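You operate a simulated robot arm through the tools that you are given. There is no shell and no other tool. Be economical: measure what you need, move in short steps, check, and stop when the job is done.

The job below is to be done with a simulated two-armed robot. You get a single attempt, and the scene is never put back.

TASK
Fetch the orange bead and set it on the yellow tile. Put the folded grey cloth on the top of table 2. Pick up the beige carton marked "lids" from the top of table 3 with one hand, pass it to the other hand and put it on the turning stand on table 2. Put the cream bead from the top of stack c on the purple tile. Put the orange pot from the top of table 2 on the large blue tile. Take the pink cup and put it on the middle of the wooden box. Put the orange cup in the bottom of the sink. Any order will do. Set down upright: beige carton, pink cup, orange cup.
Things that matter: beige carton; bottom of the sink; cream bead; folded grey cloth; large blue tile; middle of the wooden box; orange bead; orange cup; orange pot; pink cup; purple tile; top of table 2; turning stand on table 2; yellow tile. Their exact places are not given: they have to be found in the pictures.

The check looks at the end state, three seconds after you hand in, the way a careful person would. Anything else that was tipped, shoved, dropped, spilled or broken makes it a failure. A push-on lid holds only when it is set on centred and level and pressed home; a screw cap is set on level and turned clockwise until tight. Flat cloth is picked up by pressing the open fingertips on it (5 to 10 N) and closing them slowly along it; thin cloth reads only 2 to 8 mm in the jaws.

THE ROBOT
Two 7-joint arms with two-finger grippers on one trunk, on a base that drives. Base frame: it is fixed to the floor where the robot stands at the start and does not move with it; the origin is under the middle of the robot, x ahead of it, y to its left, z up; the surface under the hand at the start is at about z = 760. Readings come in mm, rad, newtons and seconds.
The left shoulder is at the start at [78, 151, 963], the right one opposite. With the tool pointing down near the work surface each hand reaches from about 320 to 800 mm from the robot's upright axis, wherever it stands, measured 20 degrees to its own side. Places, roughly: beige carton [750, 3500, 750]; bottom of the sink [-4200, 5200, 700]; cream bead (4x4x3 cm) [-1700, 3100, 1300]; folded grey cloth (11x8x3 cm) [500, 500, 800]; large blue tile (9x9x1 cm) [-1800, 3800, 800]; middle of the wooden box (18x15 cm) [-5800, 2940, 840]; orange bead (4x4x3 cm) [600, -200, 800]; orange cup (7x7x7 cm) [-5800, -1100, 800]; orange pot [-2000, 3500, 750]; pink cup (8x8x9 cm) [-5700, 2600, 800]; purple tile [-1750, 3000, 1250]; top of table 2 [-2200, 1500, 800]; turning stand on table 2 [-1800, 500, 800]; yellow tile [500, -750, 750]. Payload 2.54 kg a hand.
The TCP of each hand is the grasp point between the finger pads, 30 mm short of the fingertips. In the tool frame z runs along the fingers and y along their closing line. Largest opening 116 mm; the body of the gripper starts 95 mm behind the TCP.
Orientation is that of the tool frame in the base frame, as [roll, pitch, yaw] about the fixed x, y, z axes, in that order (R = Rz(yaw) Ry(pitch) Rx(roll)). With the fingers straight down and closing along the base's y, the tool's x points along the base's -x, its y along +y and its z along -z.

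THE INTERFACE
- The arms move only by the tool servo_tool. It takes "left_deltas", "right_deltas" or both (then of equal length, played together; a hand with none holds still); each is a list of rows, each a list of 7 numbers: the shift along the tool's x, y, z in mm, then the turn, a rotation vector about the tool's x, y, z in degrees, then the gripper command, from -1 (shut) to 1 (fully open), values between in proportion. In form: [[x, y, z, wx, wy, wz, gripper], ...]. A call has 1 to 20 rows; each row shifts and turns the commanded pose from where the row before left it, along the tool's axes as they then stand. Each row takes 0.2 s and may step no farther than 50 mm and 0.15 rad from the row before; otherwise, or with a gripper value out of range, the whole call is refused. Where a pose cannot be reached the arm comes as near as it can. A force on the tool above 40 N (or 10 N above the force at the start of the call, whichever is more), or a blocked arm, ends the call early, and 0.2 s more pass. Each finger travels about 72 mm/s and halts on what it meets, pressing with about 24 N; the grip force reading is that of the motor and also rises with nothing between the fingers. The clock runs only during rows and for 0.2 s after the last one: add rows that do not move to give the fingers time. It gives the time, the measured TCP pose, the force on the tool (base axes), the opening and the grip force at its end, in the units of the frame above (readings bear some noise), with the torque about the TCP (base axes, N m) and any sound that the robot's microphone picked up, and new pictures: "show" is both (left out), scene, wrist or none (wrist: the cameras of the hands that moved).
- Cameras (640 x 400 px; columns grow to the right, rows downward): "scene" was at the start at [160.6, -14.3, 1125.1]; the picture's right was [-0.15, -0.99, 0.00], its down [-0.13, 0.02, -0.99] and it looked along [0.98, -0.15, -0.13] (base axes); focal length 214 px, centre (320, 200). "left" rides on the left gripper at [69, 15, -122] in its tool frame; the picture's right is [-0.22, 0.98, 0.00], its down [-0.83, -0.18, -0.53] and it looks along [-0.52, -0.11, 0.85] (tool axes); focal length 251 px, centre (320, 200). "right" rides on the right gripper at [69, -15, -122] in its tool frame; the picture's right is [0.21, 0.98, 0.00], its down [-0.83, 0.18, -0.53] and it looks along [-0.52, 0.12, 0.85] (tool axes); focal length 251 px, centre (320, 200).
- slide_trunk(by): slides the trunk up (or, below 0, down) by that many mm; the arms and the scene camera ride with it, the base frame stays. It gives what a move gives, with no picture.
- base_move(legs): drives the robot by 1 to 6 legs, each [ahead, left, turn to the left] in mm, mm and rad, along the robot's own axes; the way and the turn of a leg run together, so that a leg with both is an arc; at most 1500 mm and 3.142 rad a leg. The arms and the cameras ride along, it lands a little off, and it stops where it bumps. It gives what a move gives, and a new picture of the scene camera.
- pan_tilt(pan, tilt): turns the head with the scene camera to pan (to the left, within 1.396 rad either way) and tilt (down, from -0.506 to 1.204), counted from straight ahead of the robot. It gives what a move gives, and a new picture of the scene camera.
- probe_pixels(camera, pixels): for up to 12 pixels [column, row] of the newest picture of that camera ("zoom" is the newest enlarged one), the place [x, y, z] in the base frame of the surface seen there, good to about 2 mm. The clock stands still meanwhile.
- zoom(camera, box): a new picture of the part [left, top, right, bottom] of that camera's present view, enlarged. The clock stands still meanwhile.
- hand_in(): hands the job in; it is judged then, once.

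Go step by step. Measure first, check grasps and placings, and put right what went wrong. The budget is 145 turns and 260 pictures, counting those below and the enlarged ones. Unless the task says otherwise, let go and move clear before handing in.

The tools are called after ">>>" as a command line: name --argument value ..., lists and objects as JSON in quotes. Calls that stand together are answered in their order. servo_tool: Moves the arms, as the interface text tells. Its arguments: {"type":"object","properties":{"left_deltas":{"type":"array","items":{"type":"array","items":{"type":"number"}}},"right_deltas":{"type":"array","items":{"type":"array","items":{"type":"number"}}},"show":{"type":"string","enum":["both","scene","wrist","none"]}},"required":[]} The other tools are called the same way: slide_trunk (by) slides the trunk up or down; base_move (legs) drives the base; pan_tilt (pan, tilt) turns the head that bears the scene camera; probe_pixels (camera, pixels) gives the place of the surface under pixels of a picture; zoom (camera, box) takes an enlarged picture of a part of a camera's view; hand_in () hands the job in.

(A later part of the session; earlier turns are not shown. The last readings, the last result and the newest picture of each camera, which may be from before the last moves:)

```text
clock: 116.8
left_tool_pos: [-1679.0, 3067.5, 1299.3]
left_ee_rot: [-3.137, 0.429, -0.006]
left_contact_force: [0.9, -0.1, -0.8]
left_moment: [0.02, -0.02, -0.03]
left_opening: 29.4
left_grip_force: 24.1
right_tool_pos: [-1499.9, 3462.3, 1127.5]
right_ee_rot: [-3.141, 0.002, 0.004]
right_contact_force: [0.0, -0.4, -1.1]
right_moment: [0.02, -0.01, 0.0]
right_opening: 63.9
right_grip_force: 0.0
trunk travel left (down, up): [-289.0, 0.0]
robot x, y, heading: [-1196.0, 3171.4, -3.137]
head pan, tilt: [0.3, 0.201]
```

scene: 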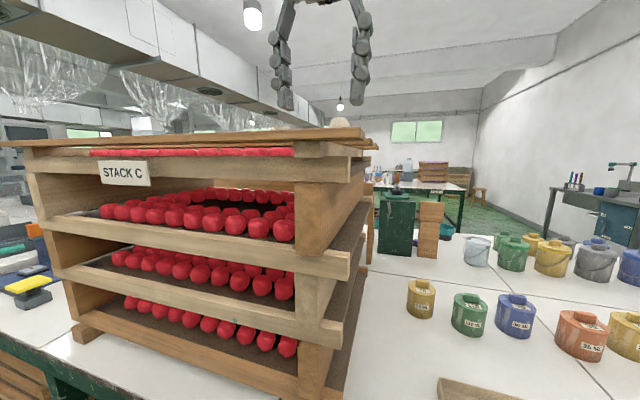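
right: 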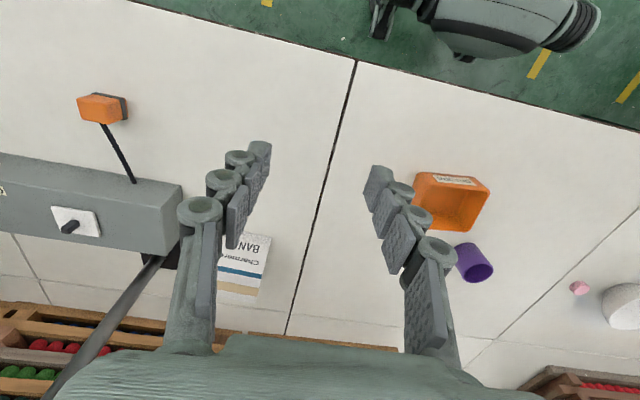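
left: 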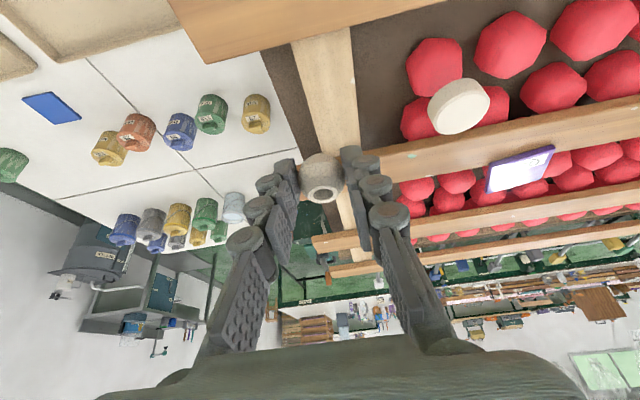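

Bead is held and clear. I probe the purple tile again, then move toward -x first to pass behind the disc, and slide the base left 150 mm.

>>> probe_pixels --camera "left" --pixels '[[520, 168], [492, 170], [550, 152], [540, 175], [495, 187], [515, 160], [460, 105], [330, 172]]'

>>> servo_tool --left_deltas '[[-28.3, 0, 10.2, 0, 0, 0, -1], [-28.3, 0, 10.2, 0, 0, 0, -1], [-28.3, 0, 10.2, 0, 0, 0, -1], [0, 0, 0, 0, 0, 0, -1]]' --show "none"

>>> base_move --legs '[[0, 150, 0]]'

>>> zoom --camera "left" --box '[200, 60, 520, 260]'

```text
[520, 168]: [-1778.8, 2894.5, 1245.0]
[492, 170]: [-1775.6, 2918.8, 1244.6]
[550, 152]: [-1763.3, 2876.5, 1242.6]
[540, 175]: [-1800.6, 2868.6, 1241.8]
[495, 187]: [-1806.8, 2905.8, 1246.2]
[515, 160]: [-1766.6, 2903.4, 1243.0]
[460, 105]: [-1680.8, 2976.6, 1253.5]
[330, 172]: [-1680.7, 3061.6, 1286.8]
```

```text
clock: 117.8
left_tool_pos: [-1769.7, 3070.0, 1307.4]
left_ee_rot: [-3.138, 0.43, -0.007]
left_contact_force: [0.0, 0.3, -0.6]
left_moment: [0.01, 0.0, 0.03]
left_opening: 29.3
left_grip_force: 24.0
right_tool_pos: [-1499.9, 3461.5, 1128.1]
right_ee_rot: [3.141, 0.001, 0.003]
right_contact_force: [-0.2, 0.3, 0.2]
right_moment: [0.03, 0.0, 0.0]
right_opening: 63.7
right_grip_force: 0.1
trunk travel left (down, up): [-289.0, 0.0]
robot x, y, heading: [-1195.4, 3172.8, -3.137]
head pan, tilt: [0.3, 0.201]
```

```text
clock: 119.9
left_tool_pos: [-1769.3, 2920.0, 1306.7]
left_ee_rot: [-3.14, 0.43, -0.009]
left_contact_force: [-0.3, -0.5, -0.6]
left_moment: [0.02, -0.01, -0.01]
left_opening: 29.4
left_grip_force: 23.8
right_tool_pos: [-1497.7, 3311.9, 1128.4]
right_ee_rot: [3.14, 0.0, 0.002]
right_contact_force: [-0.4, -0.2, 0.0]
right_moment: [-0.01, 0.0, 0.0]
right_opening: 63.8
right_grip_force: 0.3
trunk travel left (down, up): [-289.0, 0.0]
robot x, y, heading: [-1193.8, 3023.7, -3.138]
head pan, tilt: [0.3, 0.201]
```

scene: 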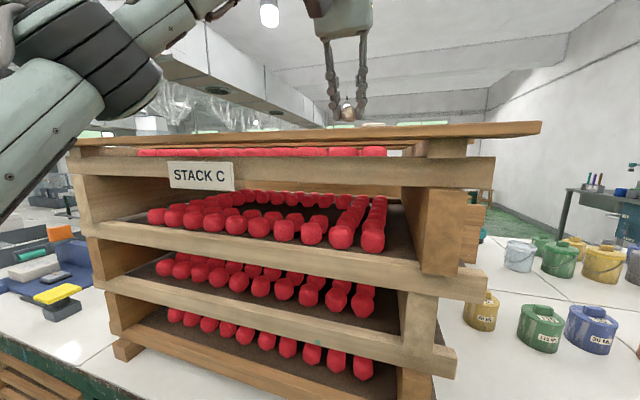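

```text
2.00 times, centred on (360, 160) of left
```

zoom: 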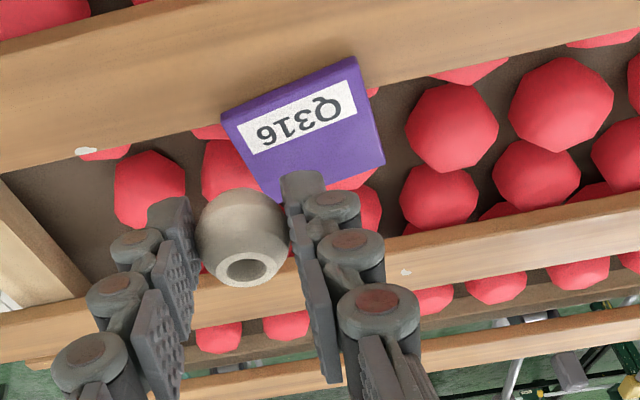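

The tile partly overhangs the plank. I probe its corners and the bead in this picture.

>>> probe_pixels --camera "zoom" --pixels '[[228, 116], [352, 66], [378, 160], [280, 170], [308, 130], [240, 205], [240, 245], [330, 165], [215, 160], [140, 190], [200, 100], [450, 40]]'

```text
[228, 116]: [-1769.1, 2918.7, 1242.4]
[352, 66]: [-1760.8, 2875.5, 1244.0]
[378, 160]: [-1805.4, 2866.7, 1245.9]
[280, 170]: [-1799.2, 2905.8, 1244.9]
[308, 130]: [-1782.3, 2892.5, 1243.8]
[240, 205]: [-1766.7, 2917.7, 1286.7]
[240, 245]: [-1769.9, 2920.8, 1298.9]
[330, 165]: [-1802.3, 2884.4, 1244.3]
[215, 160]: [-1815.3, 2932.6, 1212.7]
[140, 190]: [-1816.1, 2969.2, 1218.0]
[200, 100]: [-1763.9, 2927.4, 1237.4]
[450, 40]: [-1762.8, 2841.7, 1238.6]
```

I check where the plank edge runs under the tile, for stability.

>>> probe_pixels --camera "zoom" --pixels '[[170, 130], [170, 136], [190, 125], [190, 132], [405, 80], [405, 86], [420, 76], [240, 150], [265, 185], [360, 175], [386, 168], [100, 150]]'

```text
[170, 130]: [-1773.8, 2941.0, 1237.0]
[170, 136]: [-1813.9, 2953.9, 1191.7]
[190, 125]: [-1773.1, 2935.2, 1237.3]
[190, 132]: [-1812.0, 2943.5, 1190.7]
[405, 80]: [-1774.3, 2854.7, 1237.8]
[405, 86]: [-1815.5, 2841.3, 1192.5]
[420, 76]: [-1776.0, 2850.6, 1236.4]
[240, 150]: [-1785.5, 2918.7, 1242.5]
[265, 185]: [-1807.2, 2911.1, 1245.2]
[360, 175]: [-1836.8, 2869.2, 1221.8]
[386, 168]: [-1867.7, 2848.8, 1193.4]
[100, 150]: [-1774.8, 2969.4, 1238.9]
```

The plank edge is at x≈-1776 and the tile is level, so it is supported. I bring the bead over (-1784,2893) and lower in small steps.

>>> servo_tool --left_deltas '[[-2.7, 26, 1.3, 0, 0, 0, -1], [0, 0, 0, 0, 0, 0, -1], [2.5, 0, 5.4, 0, 0, 0, -1], [2.5, 0, 5.4, 0, 0, 0, -1], [0, 0, 0, 0, 0, 0, -1]]' --show "wrist"

>>> zoom --camera "left" --box '[240, 80, 400, 200]'

>>> zoom --camera "scene" --box '[280, 60, 420, 160]'

```text
clock: 121.1
left_tool_pos: [-1772.3, 2896.0, 1293.5]
left_ee_rot: [-3.137, 0.431, -0.008]
left_contact_force: [-0.3, -0.4, -0.2]
left_moment: [0.02, -0.03, 0.0]
left_opening: 29.6
left_grip_force: 24.1
right_tool_pos: [-1498.0, 3312.9, 1127.8]
right_ee_rot: [3.142, 0.001, 0.001]
right_contact_force: [0.0, -0.7, 0.8]
right_moment: [-0.04, 0.0, 0.01]
right_opening: 64.0
right_grip_force: 0.1
trunk travel left (down, up): [-289.0, 0.0]
robot x, y, heading: [-1198.0, 3024.3, -3.138]
head pan, tilt: [0.3, 0.201]
```

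left: 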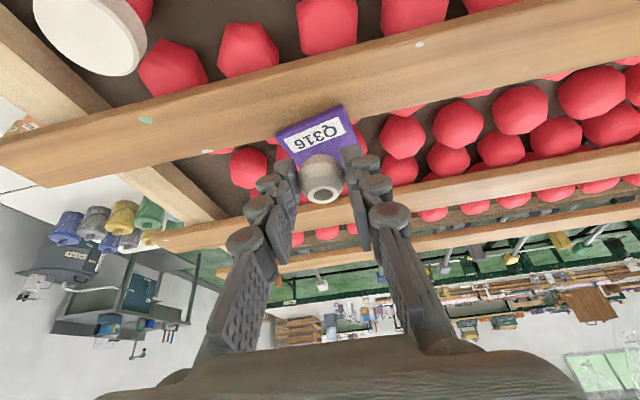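

```text
3.33 times, centred on (320, 140) of left
```

zoom: 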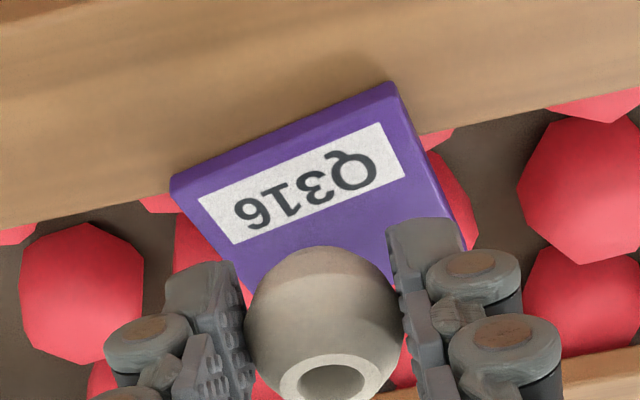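

```text
4.00 times, centred on (350, 110) of scene
```

zoom: 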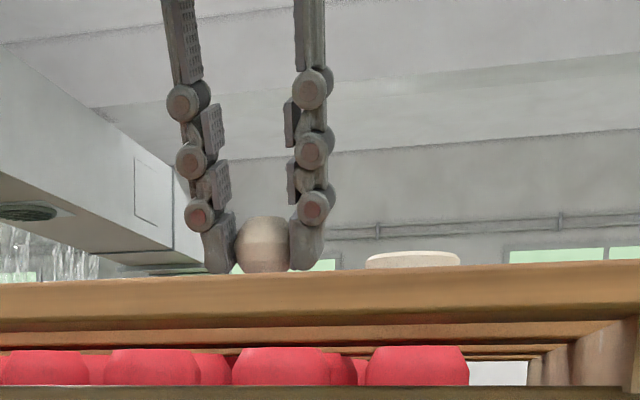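

I check where the bead's near silhouette falls on the tile and the bead's own surface.

>>> probe_pixels --camera "left" --pixels '[[320, 148], [320, 153], [320, 158], [320, 165], [320, 172], [323, 182], [323, 190], [302, 165], [340, 165], [310, 130], [323, 200]]'

```text
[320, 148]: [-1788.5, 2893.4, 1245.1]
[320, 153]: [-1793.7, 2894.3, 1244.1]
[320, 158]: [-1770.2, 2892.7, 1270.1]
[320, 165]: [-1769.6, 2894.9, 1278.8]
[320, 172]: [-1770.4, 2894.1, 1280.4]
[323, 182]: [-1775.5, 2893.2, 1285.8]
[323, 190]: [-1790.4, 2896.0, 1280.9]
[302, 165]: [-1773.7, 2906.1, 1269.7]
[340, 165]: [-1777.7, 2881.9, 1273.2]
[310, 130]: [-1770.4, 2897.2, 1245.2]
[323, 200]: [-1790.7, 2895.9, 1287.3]
```

Bead centre is about (-1784,2894), bottom ≈1251, tile top 1245. I lower 5 mm then in 1 mm steps, and check force.

>>> servo_tool --left_deltas '[[1.7, 0, 3.6, 0, 0, 0, -1], [0.4, 0, 0.9, 0, 0, 0, -1], [0.4, 0, 0.9, 0, 0, 0, -1], [0, 0, 0, 0, 0, 0, -1]]' --show "none"

>>> zoom --camera "left" --box '[240, 80, 400, 200]'

```text
clock: 122.1
left_tool_pos: [-1772.0, 2895.7, 1287.7]
left_ee_rot: [-3.138, 0.429, -0.01]
left_contact_force: [0.3, -0.6, 0.0]
left_moment: [-0.04, 0.01, -0.01]
left_opening: 29.3
left_grip_force: 24.0
right_tool_pos: [-1498.4, 3312.1, 1126.7]
right_ee_rot: [-3.14, 0.002, 0.003]
right_contact_force: [-0.5, 0.0, -0.1]
right_moment: [0.01, 0.01, 0.02]
right_opening: 63.6
right_grip_force: 0.1
trunk travel left (down, up): [-289.0, 0.0]
robot x, y, heading: [-1194.3, 3027.5, -3.139]
head pan, tilt: [0.3, 0.201]
```

```text
3.33 times, centred on (320, 140) of left
```

zoom: 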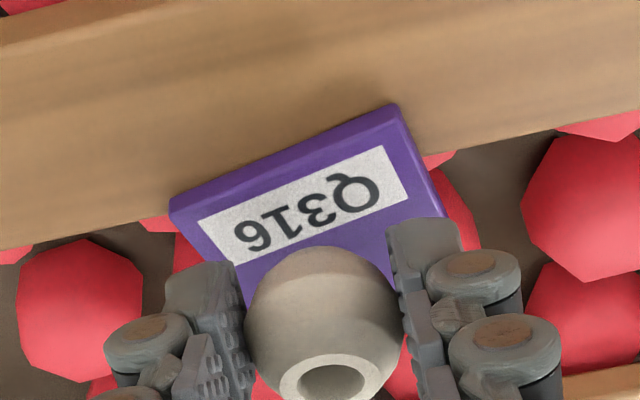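

No contact yet; three more 1 mm steps.

>>> servo_tool --left_deltas '[[0.4, 0, 0.9, 0, 0, 0, -1], [0.4, 0, 0.9, 0, 0, 0, -1], [0, 0, 0, 0, 0, 0, -1]]' --show "none"

>>> servo_tool --left_deltas '[[0.4, 0, 0.9, 0, 0, 0, -1], [0, 0, 0, 0, 0, 0, -1]]' --show "wrist"

>>> probe_pixels --camera "left" --pixels '[[320, 148], [320, 165], [323, 183], [323, 200], [305, 165], [338, 165], [320, 157]]'

```text
clock: 122.9
left_tool_pos: [-1772.5, 2894.1, 1286.6]
left_ee_rot: [-3.137, 0.429, -0.008]
left_contact_force: [-0.3, -0.1, -0.5]
left_moment: [0.07, 0.01, -0.04]
left_opening: 29.1
left_grip_force: 23.9
right_tool_pos: [-1498.5, 3313.0, 1127.0]
right_ee_rot: [-3.14, -0.002, 0.002]
right_contact_force: [0.1, -0.1, -0.2]
right_moment: [0.0, 0.01, 0.0]
right_opening: 63.9
right_grip_force: 0.0
trunk travel left (down, up): [-289.0, 0.0]
robot x, y, heading: [-1190.5, 3022.9, -3.139]
head pan, tilt: [0.3, 0.201]
```

```text
clock: 123.5
left_tool_pos: [-1772.3, 2895.2, 1286.2]
left_ee_rot: [-3.138, 0.432, -0.008]
left_contact_force: [0.1, -0.4, 0.0]
left_moment: [-0.02, -0.01, -0.01]
left_opening: 29.2
left_grip_force: 23.8
right_tool_pos: [-1497.2, 3313.1, 1127.3]
right_ee_rot: [3.141, 0.001, 0.002]
right_contact_force: [-0.6, 0.0, 1.0]
right_moment: [0.0, -0.01, 0.0]
right_opening: 63.9
right_grip_force: 0.0
trunk travel left (down, up): [-289.0, 0.0]
robot x, y, heading: [-1191.4, 3022.3, -3.14]
head pan, tilt: [0.3, 0.201]
```

left: 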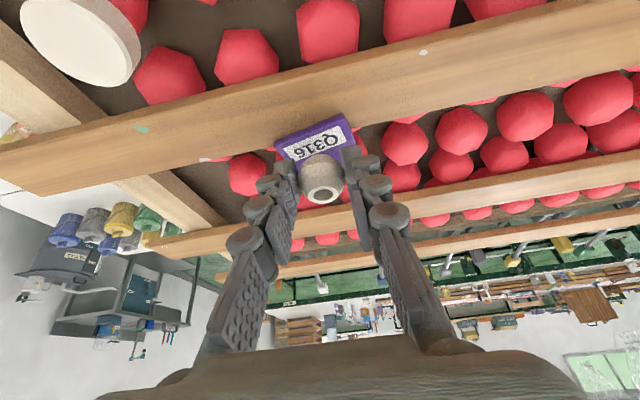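

```text
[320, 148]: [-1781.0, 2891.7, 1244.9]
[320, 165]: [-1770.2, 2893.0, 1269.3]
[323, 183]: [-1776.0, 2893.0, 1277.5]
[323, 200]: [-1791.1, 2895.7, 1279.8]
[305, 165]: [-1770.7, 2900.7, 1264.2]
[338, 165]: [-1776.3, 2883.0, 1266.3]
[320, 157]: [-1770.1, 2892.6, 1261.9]
```

Top at ≈1279, so perhaps 2–4 mm gap remains. Continue by 1 mm steps.

>>> servo_tool --left_deltas '[[0.4, 0, 0.9, 0, 0, 0, -1], [0.4, 0, 0.9, 0, 0, 0, -1], [0, 0, 0, 0, 0, 0, -1]]' --show "none"

```text
clock: 124.3
left_tool_pos: [-1772.0, 2895.2, 1283.2]
left_ee_rot: [-3.139, 0.428, -0.008]
left_contact_force: [0.0, -0.1, 0.0]
left_moment: [0.05, 0.0, 0.0]
left_opening: 28.9
left_grip_force: 24.4
right_tool_pos: [-1497.6, 3311.9, 1127.5]
right_ee_rot: [3.14, 0.002, 0.002]
right_contact_force: [-0.2, 0.1, 0.1]
right_moment: [0.02, -0.03, 0.0]
right_opening: 63.6
right_grip_force: 0.1
trunk travel left (down, up): [-289.0, 0.0]
robot x, y, heading: [-1189.1, 3021.9, -3.14]
head pan, tilt: [0.3, 0.201]
```

>>> servo_tool --left_deltas '[[0.4, 0, 0.9, 0, 0, 0, -1], [0.4, 0, 0.9, 0, 0, 0, -1], [0, 0, 0, 0, 0, 0, -1]]' --show "none"

>>> zoom --camera "scene" --box '[320, 90, 400, 150]'

>>> zoom --camera "left" --box '[240, 80, 400, 200]'

>>> probe_pixels --camera "zoom" --pixels '[[320, 240], [320, 262], [320, 300], [320, 345], [330, 395], [290, 375]]'

```text
clock: 125.1
left_tool_pos: [-1772.1, 2894.3, 1281.5]
left_ee_rot: [-3.138, 0.429, -0.01]
left_contact_force: [-0.1, -1.1, -0.1]
left_moment: [0.03, -0.02, 0.01]
left_opening: 29.5
left_grip_force: 24.0
right_tool_pos: [-1498.2, 3313.4, 1127.2]
right_ee_rot: [3.141, 0.002, 0.002]
right_contact_force: [0.9, 0.1, 0.7]
right_moment: [-0.02, 0.01, 0.03]
right_opening: 63.9
right_grip_force: 0.0
trunk travel left (down, up): [-289.0, 0.0]
robot x, y, heading: [-1196.1, 3023.4, -3.138]
head pan, tilt: [0.3, 0.201]
```

```text
6.67 times, centred on (360, 120) of scene
```

zoom: 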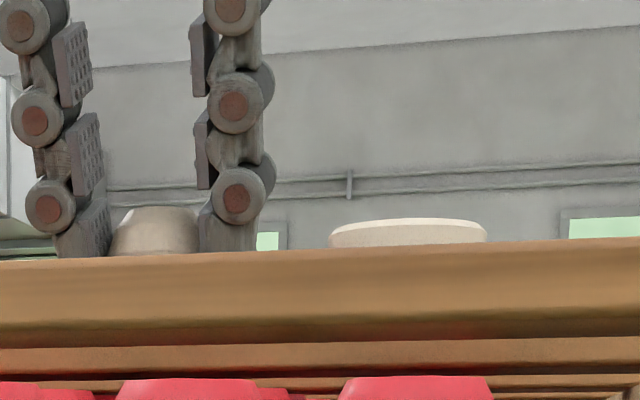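

```text
3.33 times, centred on (320, 140) of left
```

zoom: 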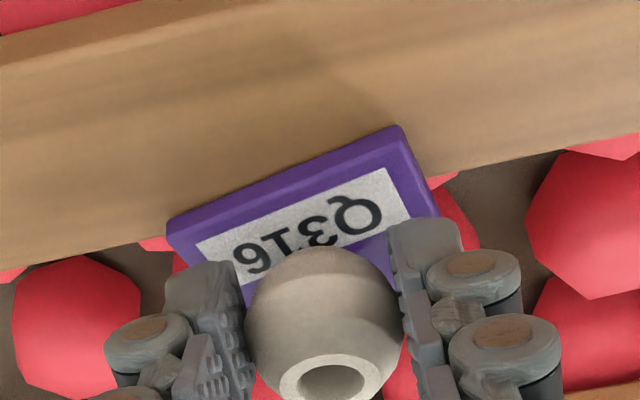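

```text
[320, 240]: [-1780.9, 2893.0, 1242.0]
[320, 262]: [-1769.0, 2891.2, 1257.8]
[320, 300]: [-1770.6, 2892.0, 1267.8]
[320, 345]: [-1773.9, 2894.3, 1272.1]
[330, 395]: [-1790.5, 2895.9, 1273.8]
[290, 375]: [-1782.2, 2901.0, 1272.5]
```

Top now ≈1273, so contact is close (bead ≈28–30 mm tall). One mm at a time.

>>> servo_tool --left_deltas '[[0.4, 0, 0.9, 0, 0, 0, -1], [0, 0, 0, 0, 0, 0, -1]]' --show "none"

>>> servo_tool --left_deltas '[[0.4, 0, 0.9, 0, 0, 0, -1], [0, 0, 0, 0, 0, 0, -1]]' --show "none"

```text
clock: 125.7
left_tool_pos: [-1772.5, 2894.3, 1280.2]
left_ee_rot: [-3.139, 0.431, -0.009]
left_contact_force: [0.5, 0.8, -0.7]
left_moment: [0.01, 0.03, 0.0]
left_opening: 29.1
left_grip_force: 23.7
right_tool_pos: [-1498.3, 3312.7, 1128.6]
right_ee_rot: [3.141, 0.001, 0.0]
right_contact_force: [0.8, -0.8, 0.4]
right_moment: [0.01, -0.02, -0.01]
right_opening: 63.8
right_grip_force: 0.0
trunk travel left (down, up): [-289.0, 0.0]
robot x, y, heading: [-1198.7, 3025.7, -3.138]
head pan, tilt: [0.3, 0.201]
```

```text
clock: 126.3
left_tool_pos: [-1773.4, 2893.7, 1279.7]
left_ee_rot: [-3.138, 0.432, -0.009]
left_contact_force: [-0.5, -0.9, 0.1]
left_moment: [0.0, 0.01, 0.01]
left_opening: 29.1
left_grip_force: 23.7
right_tool_pos: [-1498.2, 3312.7, 1127.8]
right_ee_rot: [-3.141, 0.0, 0.001]
right_contact_force: [0.1, 0.8, 0.4]
right_moment: [-0.01, 0.0, 0.02]
right_opening: 63.8
right_grip_force: 0.0
trunk travel left (down, up): [-289.0, 0.0]
robot x, y, heading: [-1198.3, 3022.0, -3.137]
head pan, tilt: [0.3, 0.201]
```

>>> servo_tool --left_deltas '[[0.4, 0, 0.9, 0, 0, 0, -1], [0, 0, 0, 0, 0, 0, -1]]' --show "wrist"

>>> zoom --camera "left" --box '[240, 80, 400, 200]'

```text
clock: 126.9
left_tool_pos: [-1772.5, 2892.7, 1278.6]
left_ee_rot: [-3.139, 0.43, -0.009]
left_contact_force: [0.5, 0.2, -0.5]
left_moment: [0.06, 0.01, 0.04]
left_opening: 29.4
left_grip_force: 23.6
right_tool_pos: [-1498.3, 3311.5, 1127.8]
right_ee_rot: [-3.141, 0.002, 0.0]
right_contact_force: [0.0, -0.6, 0.3]
right_moment: [0.01, -0.02, 0.03]
right_opening: 63.8
right_grip_force: 0.0
trunk travel left (down, up): [-289.0, 0.0]
robot x, y, heading: [-1191.8, 3025.0, -3.141]
head pan, tilt: [0.3, 0.201]
```

left: 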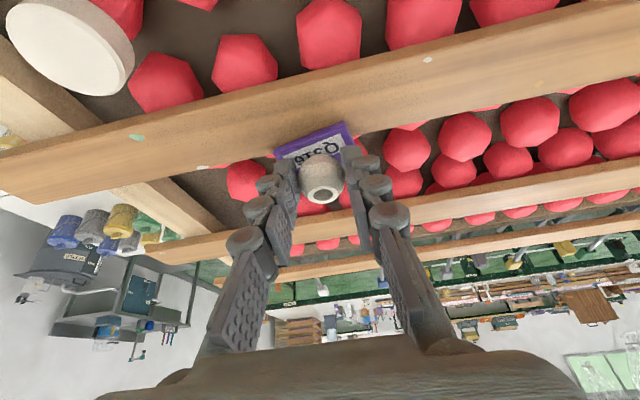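

```text
3.33 times, centred on (320, 140) of left
```

zoom: 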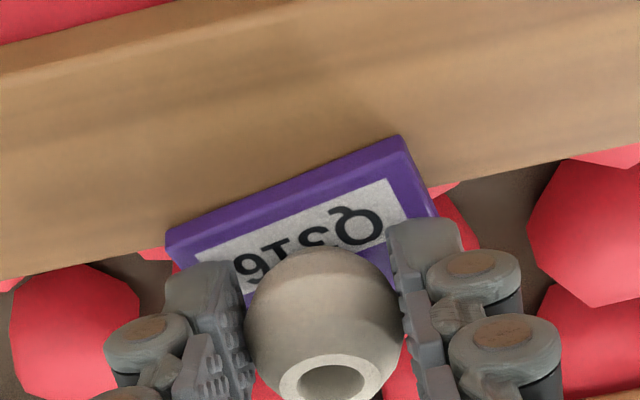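

>>> servo_tool --left_deltas '[[0.4, 0, 0.9, 0, 0, 0, -1], [0, 0, 0, 0, 0, 0, -1]]' --show "none"

>>> servo_tool --left_deltas '[[0.2, 0, 0.5, 0, 0, 0, -1], [0, 0, 0, 0, 0, 0, -1]]' --show "none"

```text
clock: 127.5
left_tool_pos: [-1772.0, 2893.2, 1276.9]
left_ee_rot: [-3.136, 0.428, -0.009]
left_contact_force: [0.3, 0.7, 0.1]
left_moment: [-0.02, -0.04, 0.0]
left_opening: 29.3
left_grip_force: 24.2
right_tool_pos: [-1498.7, 3312.8, 1127.4]
right_ee_rot: [-3.141, 0.004, 0.001]
right_contact_force: [-0.3, -0.3, 0.5]
right_moment: [0.0, -0.01, 0.03]
right_opening: 64.0
right_grip_force: 0.0
trunk travel left (down, up): [-289.0, 0.0]
robot x, y, heading: [-1193.5, 3023.9, -3.141]
head pan, tilt: [0.3, 0.201]
```

```text
clock: 128.1
left_tool_pos: [-1773.9, 2894.5, 1277.1]
left_ee_rot: [-3.136, 0.429, -0.008]
left_contact_force: [-0.9, 0.3, -0.3]
left_moment: [-0.03, -0.01, 0.0]
left_opening: 29.2
left_grip_force: 23.4
right_tool_pos: [-1498.1, 3312.3, 1127.7]
right_ee_rot: [3.141, 0.002, 0.002]
right_contact_force: [-0.4, 0.5, -0.4]
right_moment: [0.0, 0.0, -0.01]
right_opening: 63.6
right_grip_force: 0.0
trunk travel left (down, up): [-289.0, 0.0]
robot x, y, heading: [-1197.5, 3023.1, -3.141]
head pan, tilt: [0.3, 0.201]
```

Gap must be within a millimetre now. I open gently and rise straight up.

>>> servo_tool --left_deltas '[[0, 0, 0, 0, 0, 0, -0.45], [0, 0, 0, 0, 0, 0, -0.35], [0, 0, 0, 0, 0, 0, -0.2], [0, 0, 0, 0, 0, 0, 0], [-4.2, 0, -9, 0, 0, 0, 0], [-4.2, 0, -9, 0, 0, 0, 0.1], [0, 0, 0, 0, 0, 0, 0.1]]' --show "wrist"

>>> zoom --camera "left" --box '[240, 60, 400, 180]'

```text
clock: 129.7
left_tool_pos: [-1772.3, 2896.0, 1298.2]
left_ee_rot: [-3.139, 0.431, -0.008]
left_contact_force: [-0.2, 0.2, -0.2]
left_moment: [0.02, -0.02, -0.03]
left_opening: 63.8
left_grip_force: 0.0
right_tool_pos: [-1498.3, 3312.7, 1127.9]
right_ee_rot: [3.141, 0.0, 0.002]
right_contact_force: [0.0, -0.5, -0.1]
right_moment: [-0.01, 0.03, 0.0]
right_opening: 63.5
right_grip_force: 0.0
trunk travel left (down, up): [-289.0, 0.0]
robot x, y, heading: [-1194.3, 3027.3, -3.145]
head pan, tilt: [0.3, 0.201]
```

left: 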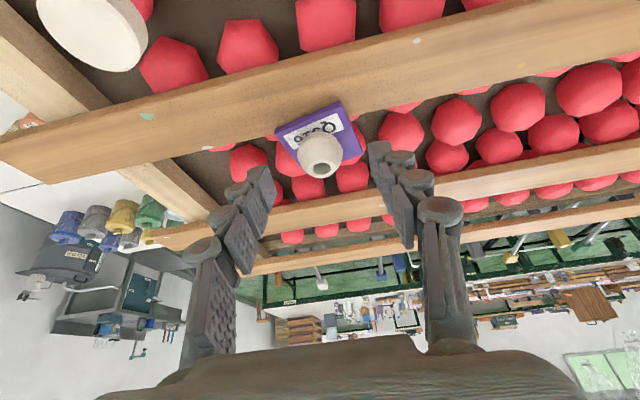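

```text
3.33 times, centred on (320, 120) of left
```

zoom: 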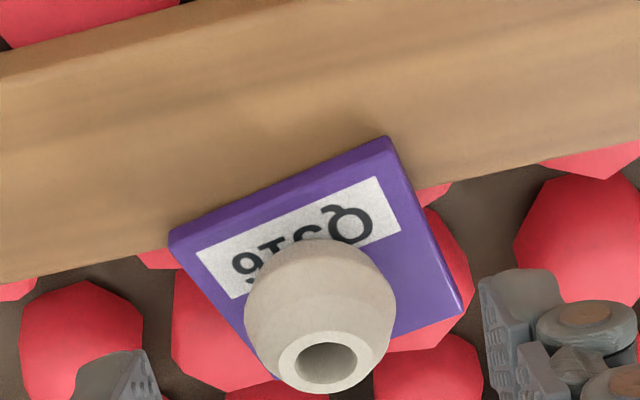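

The bead stands on the purple tile. A quick probe of its position for margin.

>>> probe_pixels --camera "zoom" --pixels '[[320, 260], [255, 300], [385, 300], [320, 350], [300, 385], [420, 260], [220, 240], [385, 150]]'

```text
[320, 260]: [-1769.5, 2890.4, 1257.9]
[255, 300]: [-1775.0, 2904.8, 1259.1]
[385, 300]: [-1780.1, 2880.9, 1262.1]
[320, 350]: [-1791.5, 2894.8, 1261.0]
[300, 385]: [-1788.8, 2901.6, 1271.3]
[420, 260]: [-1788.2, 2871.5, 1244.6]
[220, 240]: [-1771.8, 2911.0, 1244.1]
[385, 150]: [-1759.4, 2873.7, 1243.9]
```

Bead placed: centre (-1784,2893). I retract the left hand with jaws straddling it, straighten the wrist once clear, back the base off, and lower the trunk.

>>> servo_tool --left_deltas '[[5, 0, -8, 0, 0, 0, 0.1], [36, 0, -20, 0, 0, 0, 0.1], [37.7, 0, -17.5, 0, 0, 0, 0.1], [37.7, 0, -17.5, 0, 0, 0, 0.1], [37.7, 0, -17.5, 0, 0, 0, 0.1], [37.7, 0, -17.5, 0, 0, 0, 0.1], [37.7, 0, -17.5, 0, 0, 0, 0.1], [0, 0, 0, 0, 8, 0, 0.1], [0, 0, 0, 0, 8, 0, 0.1], [0, 0, 0, 0, 8, 0, 0.1]]' --show "wrist"

>>> base_move --legs '[[-250, 0, 0], [0, -350, 0]]'

>>> slide_trunk --by -60

>>> pan_tilt --pan -0.25 --tilt 0.4

```text
clock: 131.9
left_tool_pos: [-1520.3, 2894.4, 1290.5]
left_ee_rot: [-3.135, 0.01, -0.009]
left_contact_force: [-0.2, 0.1, -0.3]
left_moment: [0.03, -0.02, 0.02]
left_opening: 63.6
left_grip_force: 0.0
left hand out of reach, approached as far as the arm can: row 10
right_tool_pos: [-1499.3, 3310.9, 1127.8]
right_ee_rot: [-3.142, 0.001, 0.001]
right_contact_force: [0.0, -0.7, 0.6]
right_moment: [-0.02, 0.03, 0.0]
right_opening: 63.8
right_grip_force: 0.1
trunk travel left (down, up): [-289.0, 0.0]
robot x, y, heading: [-1196.6, 3023.9, -3.139]
head pan, tilt: [0.3, 0.201]
```

left: 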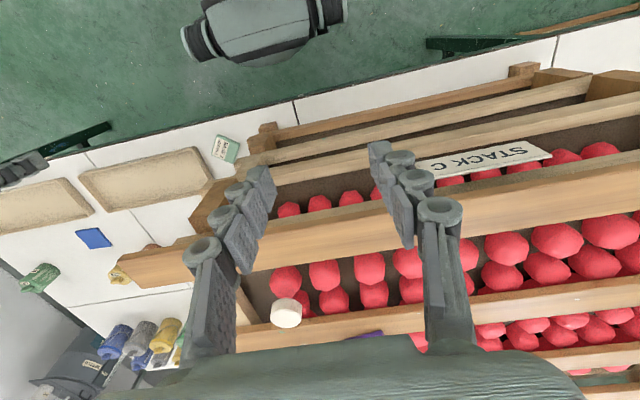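

```text
clock: 137.3
left_tool_pos: [-1267.8, 3247.0, 1290.6]
left_ee_rot: [-3.133, 0.014, -0.012]
left_contact_force: [-0.1, 0.0, 1.0]
left_moment: [0.02, 0.02, -0.01]
left_opening: 63.9
left_grip_force: 0.0
right_tool_pos: [-1247.5, 3664.1, 1128.1]
right_ee_rot: [3.14, 0.003, -0.002]
right_contact_force: [0.0, -0.1, -0.3]
right_moment: [-0.02, 0.0, 0.02]
right_opening: 63.5
right_grip_force: 0.1
trunk travel left (down, up): [-289.0, 0.0]
robot x, y, heading: [-942.3, 3372.3, 3.142]
head pan, tilt: [0.3, 0.201]
```

scene: 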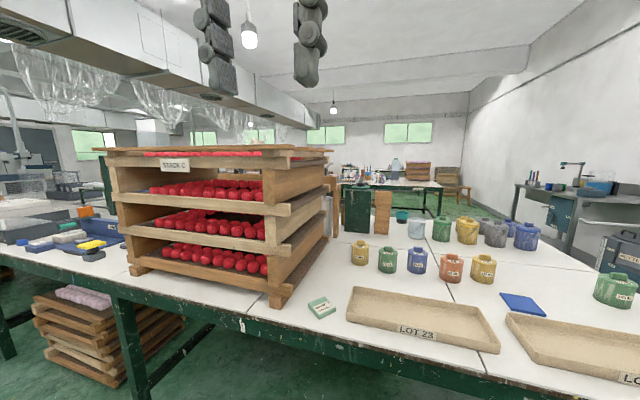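

```text
clock: 138.3
left_tool_pos: [-1267.8, 3246.7, 1231.2]
left_ee_rot: [-3.134, 0.013, -0.012]
left_contact_force: [-0.3, 0.1, -0.1]
left_moment: [0.01, 0.01, 0.0]
left_opening: 63.7
left_grip_force: 0.0
right_tool_pos: [-1246.7, 3665.1, 1067.7]
right_ee_rot: [-3.141, 0.001, -0.001]
right_contact_force: [0.8, 0.6, -0.5]
right_moment: [-0.01, 0.02, 0.01]
right_opening: 63.7
right_grip_force: 0.1
trunk travel left (down, up): [-229.0, 60.0]
robot x, y, heading: [-940.6, 3374.9, 3.138]
head pan, tilt: [0.3, 0.201]
```

```text
clock: 139.2
left_tool_pos: [-1269.1, 3247.0, 1230.5]
left_ee_rot: [-3.134, 0.014, -0.013]
left_contact_force: [-0.3, 0.9, 0.5]
left_moment: [0.02, -0.01, 0.01]
left_opening: 63.9
left_grip_force: 0.1
right_tool_pos: [-1247.9, 3665.0, 1068.2]
right_ee_rot: [-3.141, 0.001, 0.002]
right_contact_force: [0.4, 0.6, 0.4]
right_moment: [0.02, 0.0, 0.0]
right_opening: 63.7
right_grip_force: 0.0
trunk travel left (down, up): [-229.0, 60.0]
robot x, y, heading: [-941.2, 3372.6, 3.139]
head pan, tilt: [-0.25, 0.4]
```

scene: 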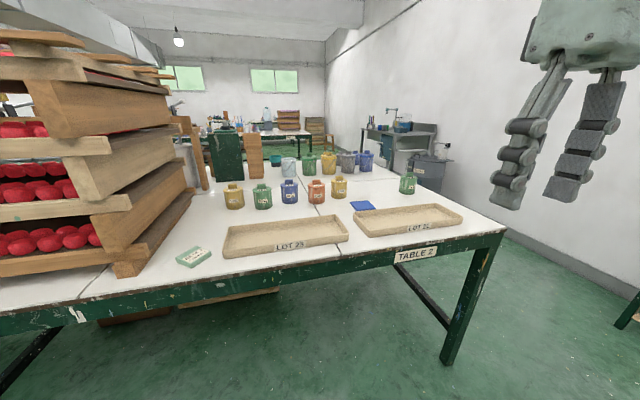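

The orange pot is at (316,191), blue tile at (362,206). I zoom and probe pots and tile.

>>> zoom --camera "scene" --box '[250, 160, 430, 260]'

>>> probe_pixels --camera "zoom" --pixels '[[235, 80], [235, 110], [235, 140], [210, 115], [262, 115], [140, 110], [163, 115], [298, 110], [320, 105], [400, 160], [365, 165], [440, 160]]'

```text
3.56 times, centred on (340, 210) of scene
```

zoom: 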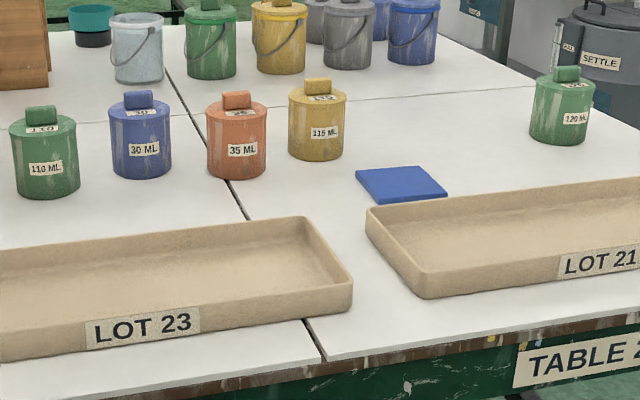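

```text
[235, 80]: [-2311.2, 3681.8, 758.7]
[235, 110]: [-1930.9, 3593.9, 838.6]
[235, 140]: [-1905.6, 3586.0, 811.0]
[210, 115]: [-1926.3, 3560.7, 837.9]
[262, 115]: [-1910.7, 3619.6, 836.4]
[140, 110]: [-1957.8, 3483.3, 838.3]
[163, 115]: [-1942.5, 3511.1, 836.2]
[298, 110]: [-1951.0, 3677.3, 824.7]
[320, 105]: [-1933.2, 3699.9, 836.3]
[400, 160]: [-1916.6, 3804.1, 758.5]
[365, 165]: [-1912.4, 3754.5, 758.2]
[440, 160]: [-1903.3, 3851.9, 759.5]
```

Orange pot centre ≈(-1932,3590), ~65 mm wide, neighbours ~46 mm away. I drive 300 mm ahead and bring the right hand above it with 90 mm opening.

>>> base_move --legs '[[300, 0, 0]]'

>>> servo_tool --right_deltas '[[-43, 8, 10, 0, 0, 0, 0.5], [-43, 8, 10, 0, 0, 0, 0.5], [-43, 8, 10, 0, 0, 0, 0.5], [-43, 8, 10, 0, 0, 0, 0.5], [-43, 8, 10, 0, 0, 0, 0.5], [-43, 8, 10, 0, 0, 0, 0.5], [-43, 8, 10, 0, 0, 0, 0.5], [-43, 8, 10, 0, 0, 0, 0.5], [-40, 10, 10, 0, 0, 0, 0.5], [0, 0, 0, 0, 0, 0, 0.5]]' --show "both"

```text
clock: 141.3
left_tool_pos: [-1565.0, 3243.5, 1230.3]
left_ee_rot: [-3.135, 0.015, -0.008]
left_contact_force: [-0.2, 0.8, 0.0]
left_moment: [0.0, -0.06, 0.01]
left_opening: 63.9
left_grip_force: 0.1
right_tool_pos: [-1545.4, 3663.2, 1067.3]
right_ee_rot: [-3.141, 0.0, 0.005]
right_contact_force: [0.0, 0.4, 0.2]
right_moment: [0.02, -0.02, 0.03]
right_opening: 64.0
right_grip_force: 0.0
trunk travel left (down, up): [-229.0, 60.0]
robot x, y, heading: [-1241.3, 3372.7, -3.139]
head pan, tilt: [-0.25, 0.4]
```

scene: 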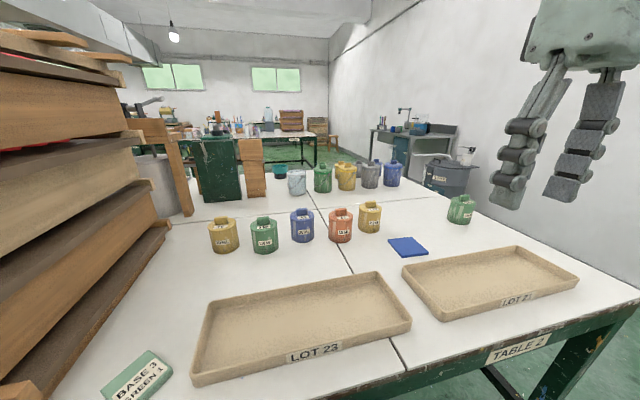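

```text
clock: 143.5
left_tool_pos: [-1563.7, 3244.0, 1231.6]
left_ee_rot: [-3.135, 0.014, -0.006]
left_contact_force: [0.4, 1.0, 0.3]
left_moment: [0.0, 0.01, -0.01]
left_opening: 63.7
left_grip_force: 0.1
right_tool_pos: [-1890.0, 3608.6, 962.5]
right_ee_rot: [3.14, 0.002, 0.003]
right_contact_force: [-0.4, 0.1, 0.1]
right_moment: [0.01, 0.0, -0.01]
right_opening: 86.9
right_grip_force: 0.1
right hand out of reach, approached as far as the arm can: row 8, 9
trunk travel left (down, up): [-229.0, 60.0]
robot x, y, heading: [-1243.3, 3374.3, -3.142]
head pan, tilt: [-0.25, 0.4]
```

scene: 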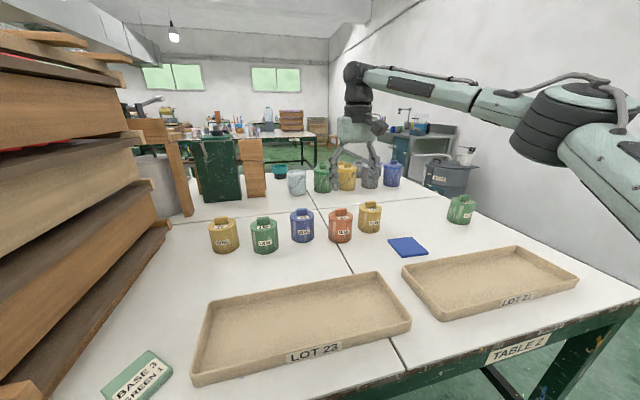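
right: 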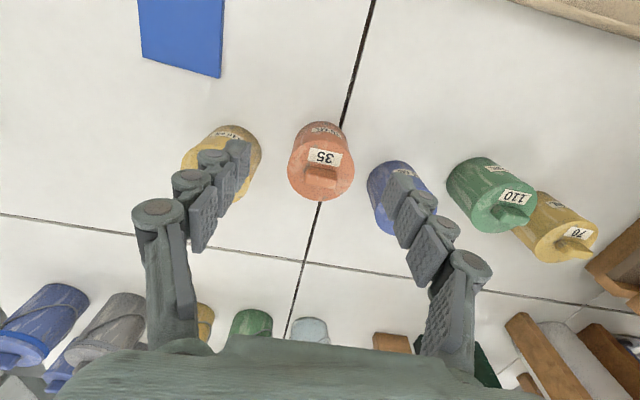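

The pot is at right (321,160). I probe precisely and step the base 40 mm closer.

>>> probe_pixels --camera "right" --pixels '[[321, 140], [290, 160], [352, 160], [321, 172], [325, 192], [258, 165], [368, 185], [180, 40], [142, 10], [222, 75], [318, 182]]'

>>> base_move --legs '[[45, 0, 0]]'

```text
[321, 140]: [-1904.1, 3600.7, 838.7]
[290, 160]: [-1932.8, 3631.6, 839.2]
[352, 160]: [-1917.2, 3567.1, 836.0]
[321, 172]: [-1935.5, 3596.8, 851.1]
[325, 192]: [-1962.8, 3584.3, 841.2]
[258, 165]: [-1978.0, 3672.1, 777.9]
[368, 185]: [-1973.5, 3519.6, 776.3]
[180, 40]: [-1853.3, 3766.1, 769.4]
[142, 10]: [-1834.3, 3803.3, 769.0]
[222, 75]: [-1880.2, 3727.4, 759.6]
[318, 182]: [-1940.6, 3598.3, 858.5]
```

```text
clock: 144.4
left_tool_pos: [-1610.0, 3244.9, 1229.8]
left_ee_rot: [-3.135, 0.012, -0.009]
left_contact_force: [-1.2, 0.0, 0.9]
left_moment: [-0.01, -0.04, 0.01]
left_opening: 63.7
left_grip_force: 0.1
right_tool_pos: [-1935.1, 3608.7, 961.4]
right_ee_rot: [3.138, 0.003, 0.004]
right_contact_force: [-0.9, -0.2, -1.0]
right_moment: [0.01, -0.04, 0.01]
right_opening: 86.9
right_grip_force: 0.0
trunk travel left (down, up): [-229.0, 60.0]
robot x, y, heading: [-1286.0, 3372.5, -3.136]
head pan, tilt: [-0.25, 0.4]
```

scene: 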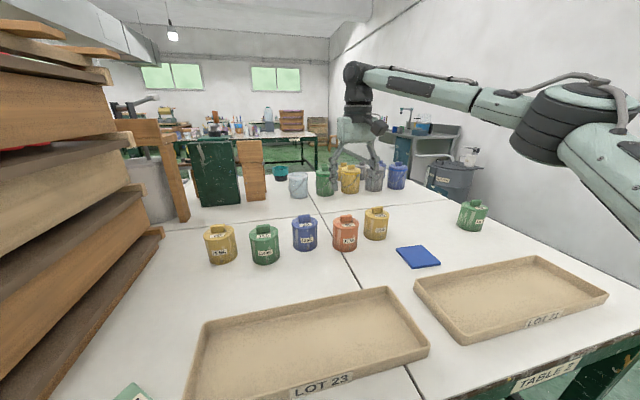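

Pot centre ≈(-1934,3599). I shift 10 mm, descend to TCP z≈803 and close.

>>> servo_tool --right_deltas '[[0, 9.7, 10, 0, 0, 0, 0.5], [0, 0, 40, 0, 0, 0, 0.5], [0, 0, 40, 0, 0, 0, 0.5], [0, 0, 40, 0, 0, 0, 0.5], [0, 0, 28, 0, 0, 0, 0.5], [0, 0, 0, 0, 0, 0, 0.5]]' --show "both"

```text
clock: 145.8
left_tool_pos: [-1609.7, 3244.9, 1230.5]
left_ee_rot: [-3.134, 0.015, -0.009]
left_contact_force: [-1.1, -0.1, -0.1]
left_moment: [-0.02, 0.02, 0.04]
left_opening: 63.7
left_grip_force: 0.1
right_tool_pos: [-1936.9, 3597.9, 806.0]
right_ee_rot: [-3.141, 0.003, 0.003]
right_contact_force: [-0.6, 0.5, 0.4]
right_moment: [-0.01, 0.0, 0.0]
right_opening: 87.0
right_grip_force: 0.1
trunk travel left (down, up): [-229.0, 60.0]
robot x, y, heading: [-1282.8, 3371.9, -3.136]
head pan, tilt: [-0.25, 0.4]
```

scene: 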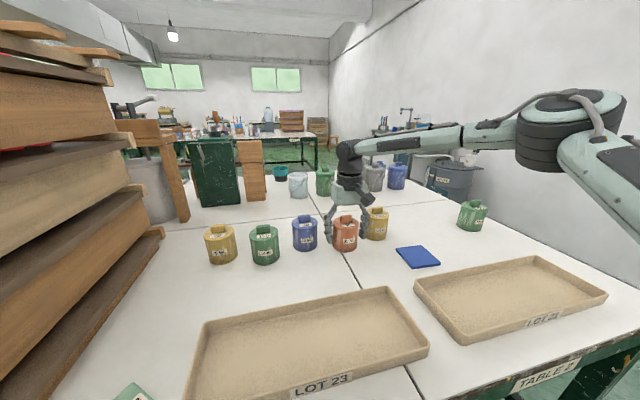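
right: 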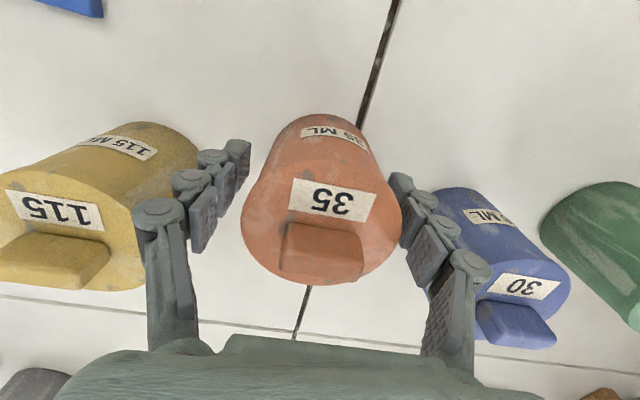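

The fingers straddle the pot safely. Small 3 mm recentre, then close and lift.

>>> servo_tool --right_deltas '[[0, 3, 3, 0, 0, 0, 0.5], [0, 0, 0, 0, 0, 0, 0.2], [0, 0, 0, 0, 0, 0, 0], [0, 0, 0, 0, 0, 0, -0.2], [0, 0, 0, 0, 0, 0, -0.5], [0, 0, 0, 0, 0, 0, -0.7], [0, 0, -15, 0, 0, 0, -0.7], [0, 0, -40, 0, 0, 0, -0.7], [0, 0, -45, 0, 0, 0, -0.7], [0, 0, -45, 0, 0, 0, -0.7]]' --show "both"

```text
clock: 148.0
left_tool_pos: [-1609.8, 3245.1, 1230.7]
left_ee_rot: [-3.135, 0.014, -0.007]
left_contact_force: [1.4, -0.3, 0.3]
left_moment: [0.0, 0.01, 0.0]
left_opening: 63.5
left_grip_force: 0.0
right_tool_pos: [-1933.4, 3596.4, 947.2]
right_ee_rot: [3.14, 0.003, 0.003]
right_contact_force: [-0.3, 0.7, -4.9]
right_moment: [0.02, -0.02, 0.02]
right_opening: 71.4
right_grip_force: 24.3
trunk travel left (down, up): [-229.0, 60.0]
robot x, y, heading: [-1283.4, 3372.0, -3.137]
head pan, tilt: [-0.25, 0.4]
```

scene: 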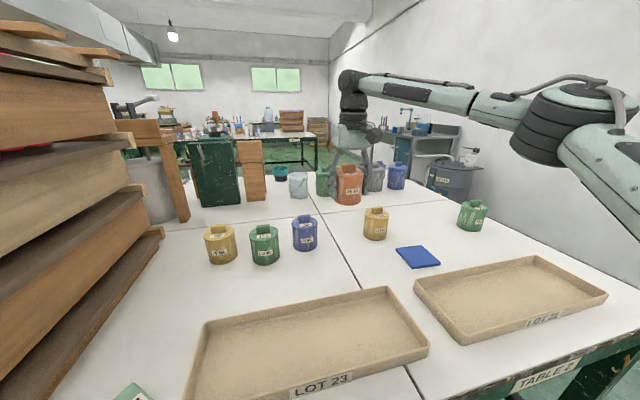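
right: 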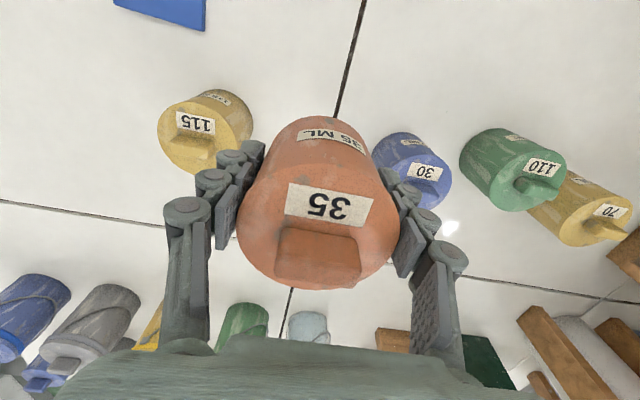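

Pot lifted (≈0.5 kg). I probe the blue tile's corners.

>>> probe_pixels --camera "scene" --pixels '[[418, 256], [399, 250], [420, 246], [437, 262], [414, 266], [409, 257], [428, 254]]'

>>> zoom --camera "scene" --box '[370, 220, 470, 290]'

```text
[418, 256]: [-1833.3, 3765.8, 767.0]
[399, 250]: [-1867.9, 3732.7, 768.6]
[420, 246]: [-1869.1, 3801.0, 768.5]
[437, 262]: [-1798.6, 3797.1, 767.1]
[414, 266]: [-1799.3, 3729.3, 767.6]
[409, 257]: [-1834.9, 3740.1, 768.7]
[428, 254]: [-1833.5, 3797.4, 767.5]
```

```text
5.71 times, centred on (420, 255) of scene
```

zoom: 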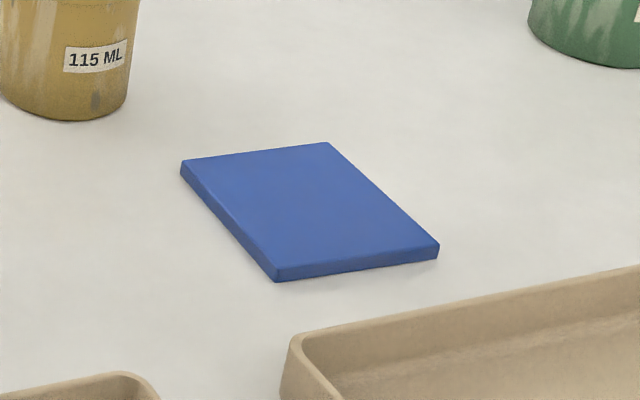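

Tile centre (-1834,3766), top 768. I carry the pot over and lower to just above.

>>> servo_tool --right_deltas '[[19.8, -34, 0, 0, 0, 0, -0.7], [19.8, -34, 0, 0, 0, 0, -0.7], [19.8, -34, 0, 0, 0, 0, -0.7], [19.8, -34, 0, 0, 0, 0, -0.7], [19.8, -34, 0, 0, 0, 0, -0.7], [0, 0, 30, 0, 0, 0, -0.7], [0, 0, 40, 0, 0, 0, -0.7], [0, 0, 35, 0, 0, 0, -0.7], [0, 0, 22, 0, 0, 0, -0.7], [0, 0, 0, 0, 0, 0, -0.7]]' --show "both"

```text
clock: 150.2
left_tool_pos: [-1609.6, 3245.8, 1230.3]
left_ee_rot: [-3.135, 0.014, -0.008]
left_contact_force: [-0.7, 0.2, 0.3]
left_moment: [0.0, 0.04, 0.0]
left_opening: 63.8
left_grip_force: 0.1
right_tool_pos: [-1838.1, 3766.8, 818.9]
right_ee_rot: [3.139, 0.004, 0.004]
right_contact_force: [0.5, -0.5, -3.6]
right_moment: [0.03, 0.03, -0.01]
right_opening: 71.6
right_grip_force: 23.8
trunk travel left (down, up): [-229.0, 60.0]
robot x, y, heading: [-1281.7, 3377.7, -3.134]
head pan, tilt: [-0.25, 0.4]
```

scene: 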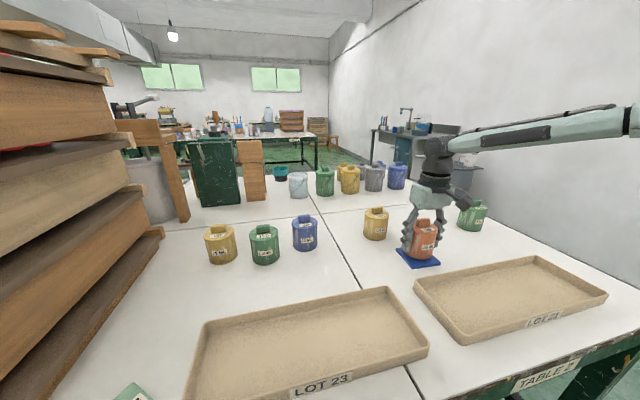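
right: 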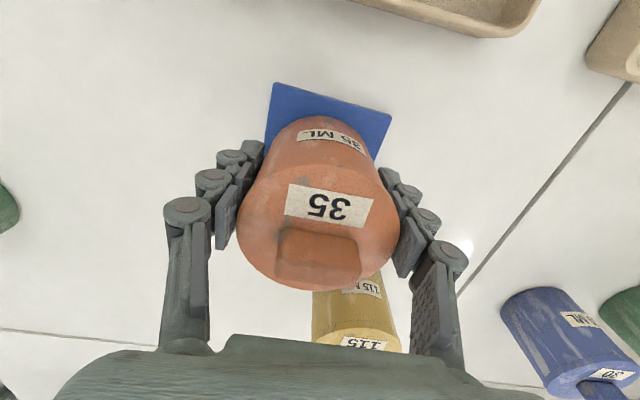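

Well aligned. I lower 5 mm in small steps.

>>> servo_tool --right_deltas '[[2, 0, 2, 0, 0, 0, -0.7], [0, 0, 1, 0, 0, 0, -0.7], [0, 0, 1, 0, 0, 0, -0.7], [0, 0, 0, 0, 0, 0, -0.7]]' --show "none"

>>> servo_tool --right_deltas '[[0, 0, 1, 0, 0, 0, -0.7], [0, 0, 0, 0, 0, 0, -0.7]]' --show "none"

```text
clock: 151.2
left_tool_pos: [-1609.8, 3245.1, 1229.6]
left_ee_rot: [-3.136, 0.015, -0.009]
left_contact_force: [-0.2, -0.3, -0.1]
left_moment: [0.03, 0.03, 0.02]
left_opening: 63.9
left_grip_force: 0.0
right_tool_pos: [-1836.2, 3765.5, 815.3]
right_ee_rot: [3.139, 0.002, 0.005]
right_contact_force: [-0.3, 0.1, -4.0]
right_moment: [-0.01, 0.01, -0.02]
right_opening: 71.7
right_grip_force: 24.1
trunk travel left (down, up): [-229.0, 60.0]
robot x, y, heading: [-1284.1, 3376.8, -3.14]
head pan, tilt: [-0.25, 0.4]
```

```text
clock: 151.8
left_tool_pos: [-1610.5, 3245.3, 1230.6]
left_ee_rot: [-3.136, 0.014, -0.009]
left_contact_force: [0.3, -0.5, -0.3]
left_moment: [0.02, 0.01, -0.04]
left_opening: 63.6
left_grip_force: 0.0
right_tool_pos: [-1837.3, 3767.3, 814.8]
right_ee_rot: [3.139, 0.002, 0.005]
right_contact_force: [-0.2, 0.4, -3.7]
right_moment: [0.02, 0.0, 0.01]
right_opening: 71.6
right_grip_force: 24.1
trunk travel left (down, up): [-229.0, 60.0]
robot x, y, heading: [-1284.4, 3373.1, -3.136]
head pan, tilt: [-0.25, 0.4]
```

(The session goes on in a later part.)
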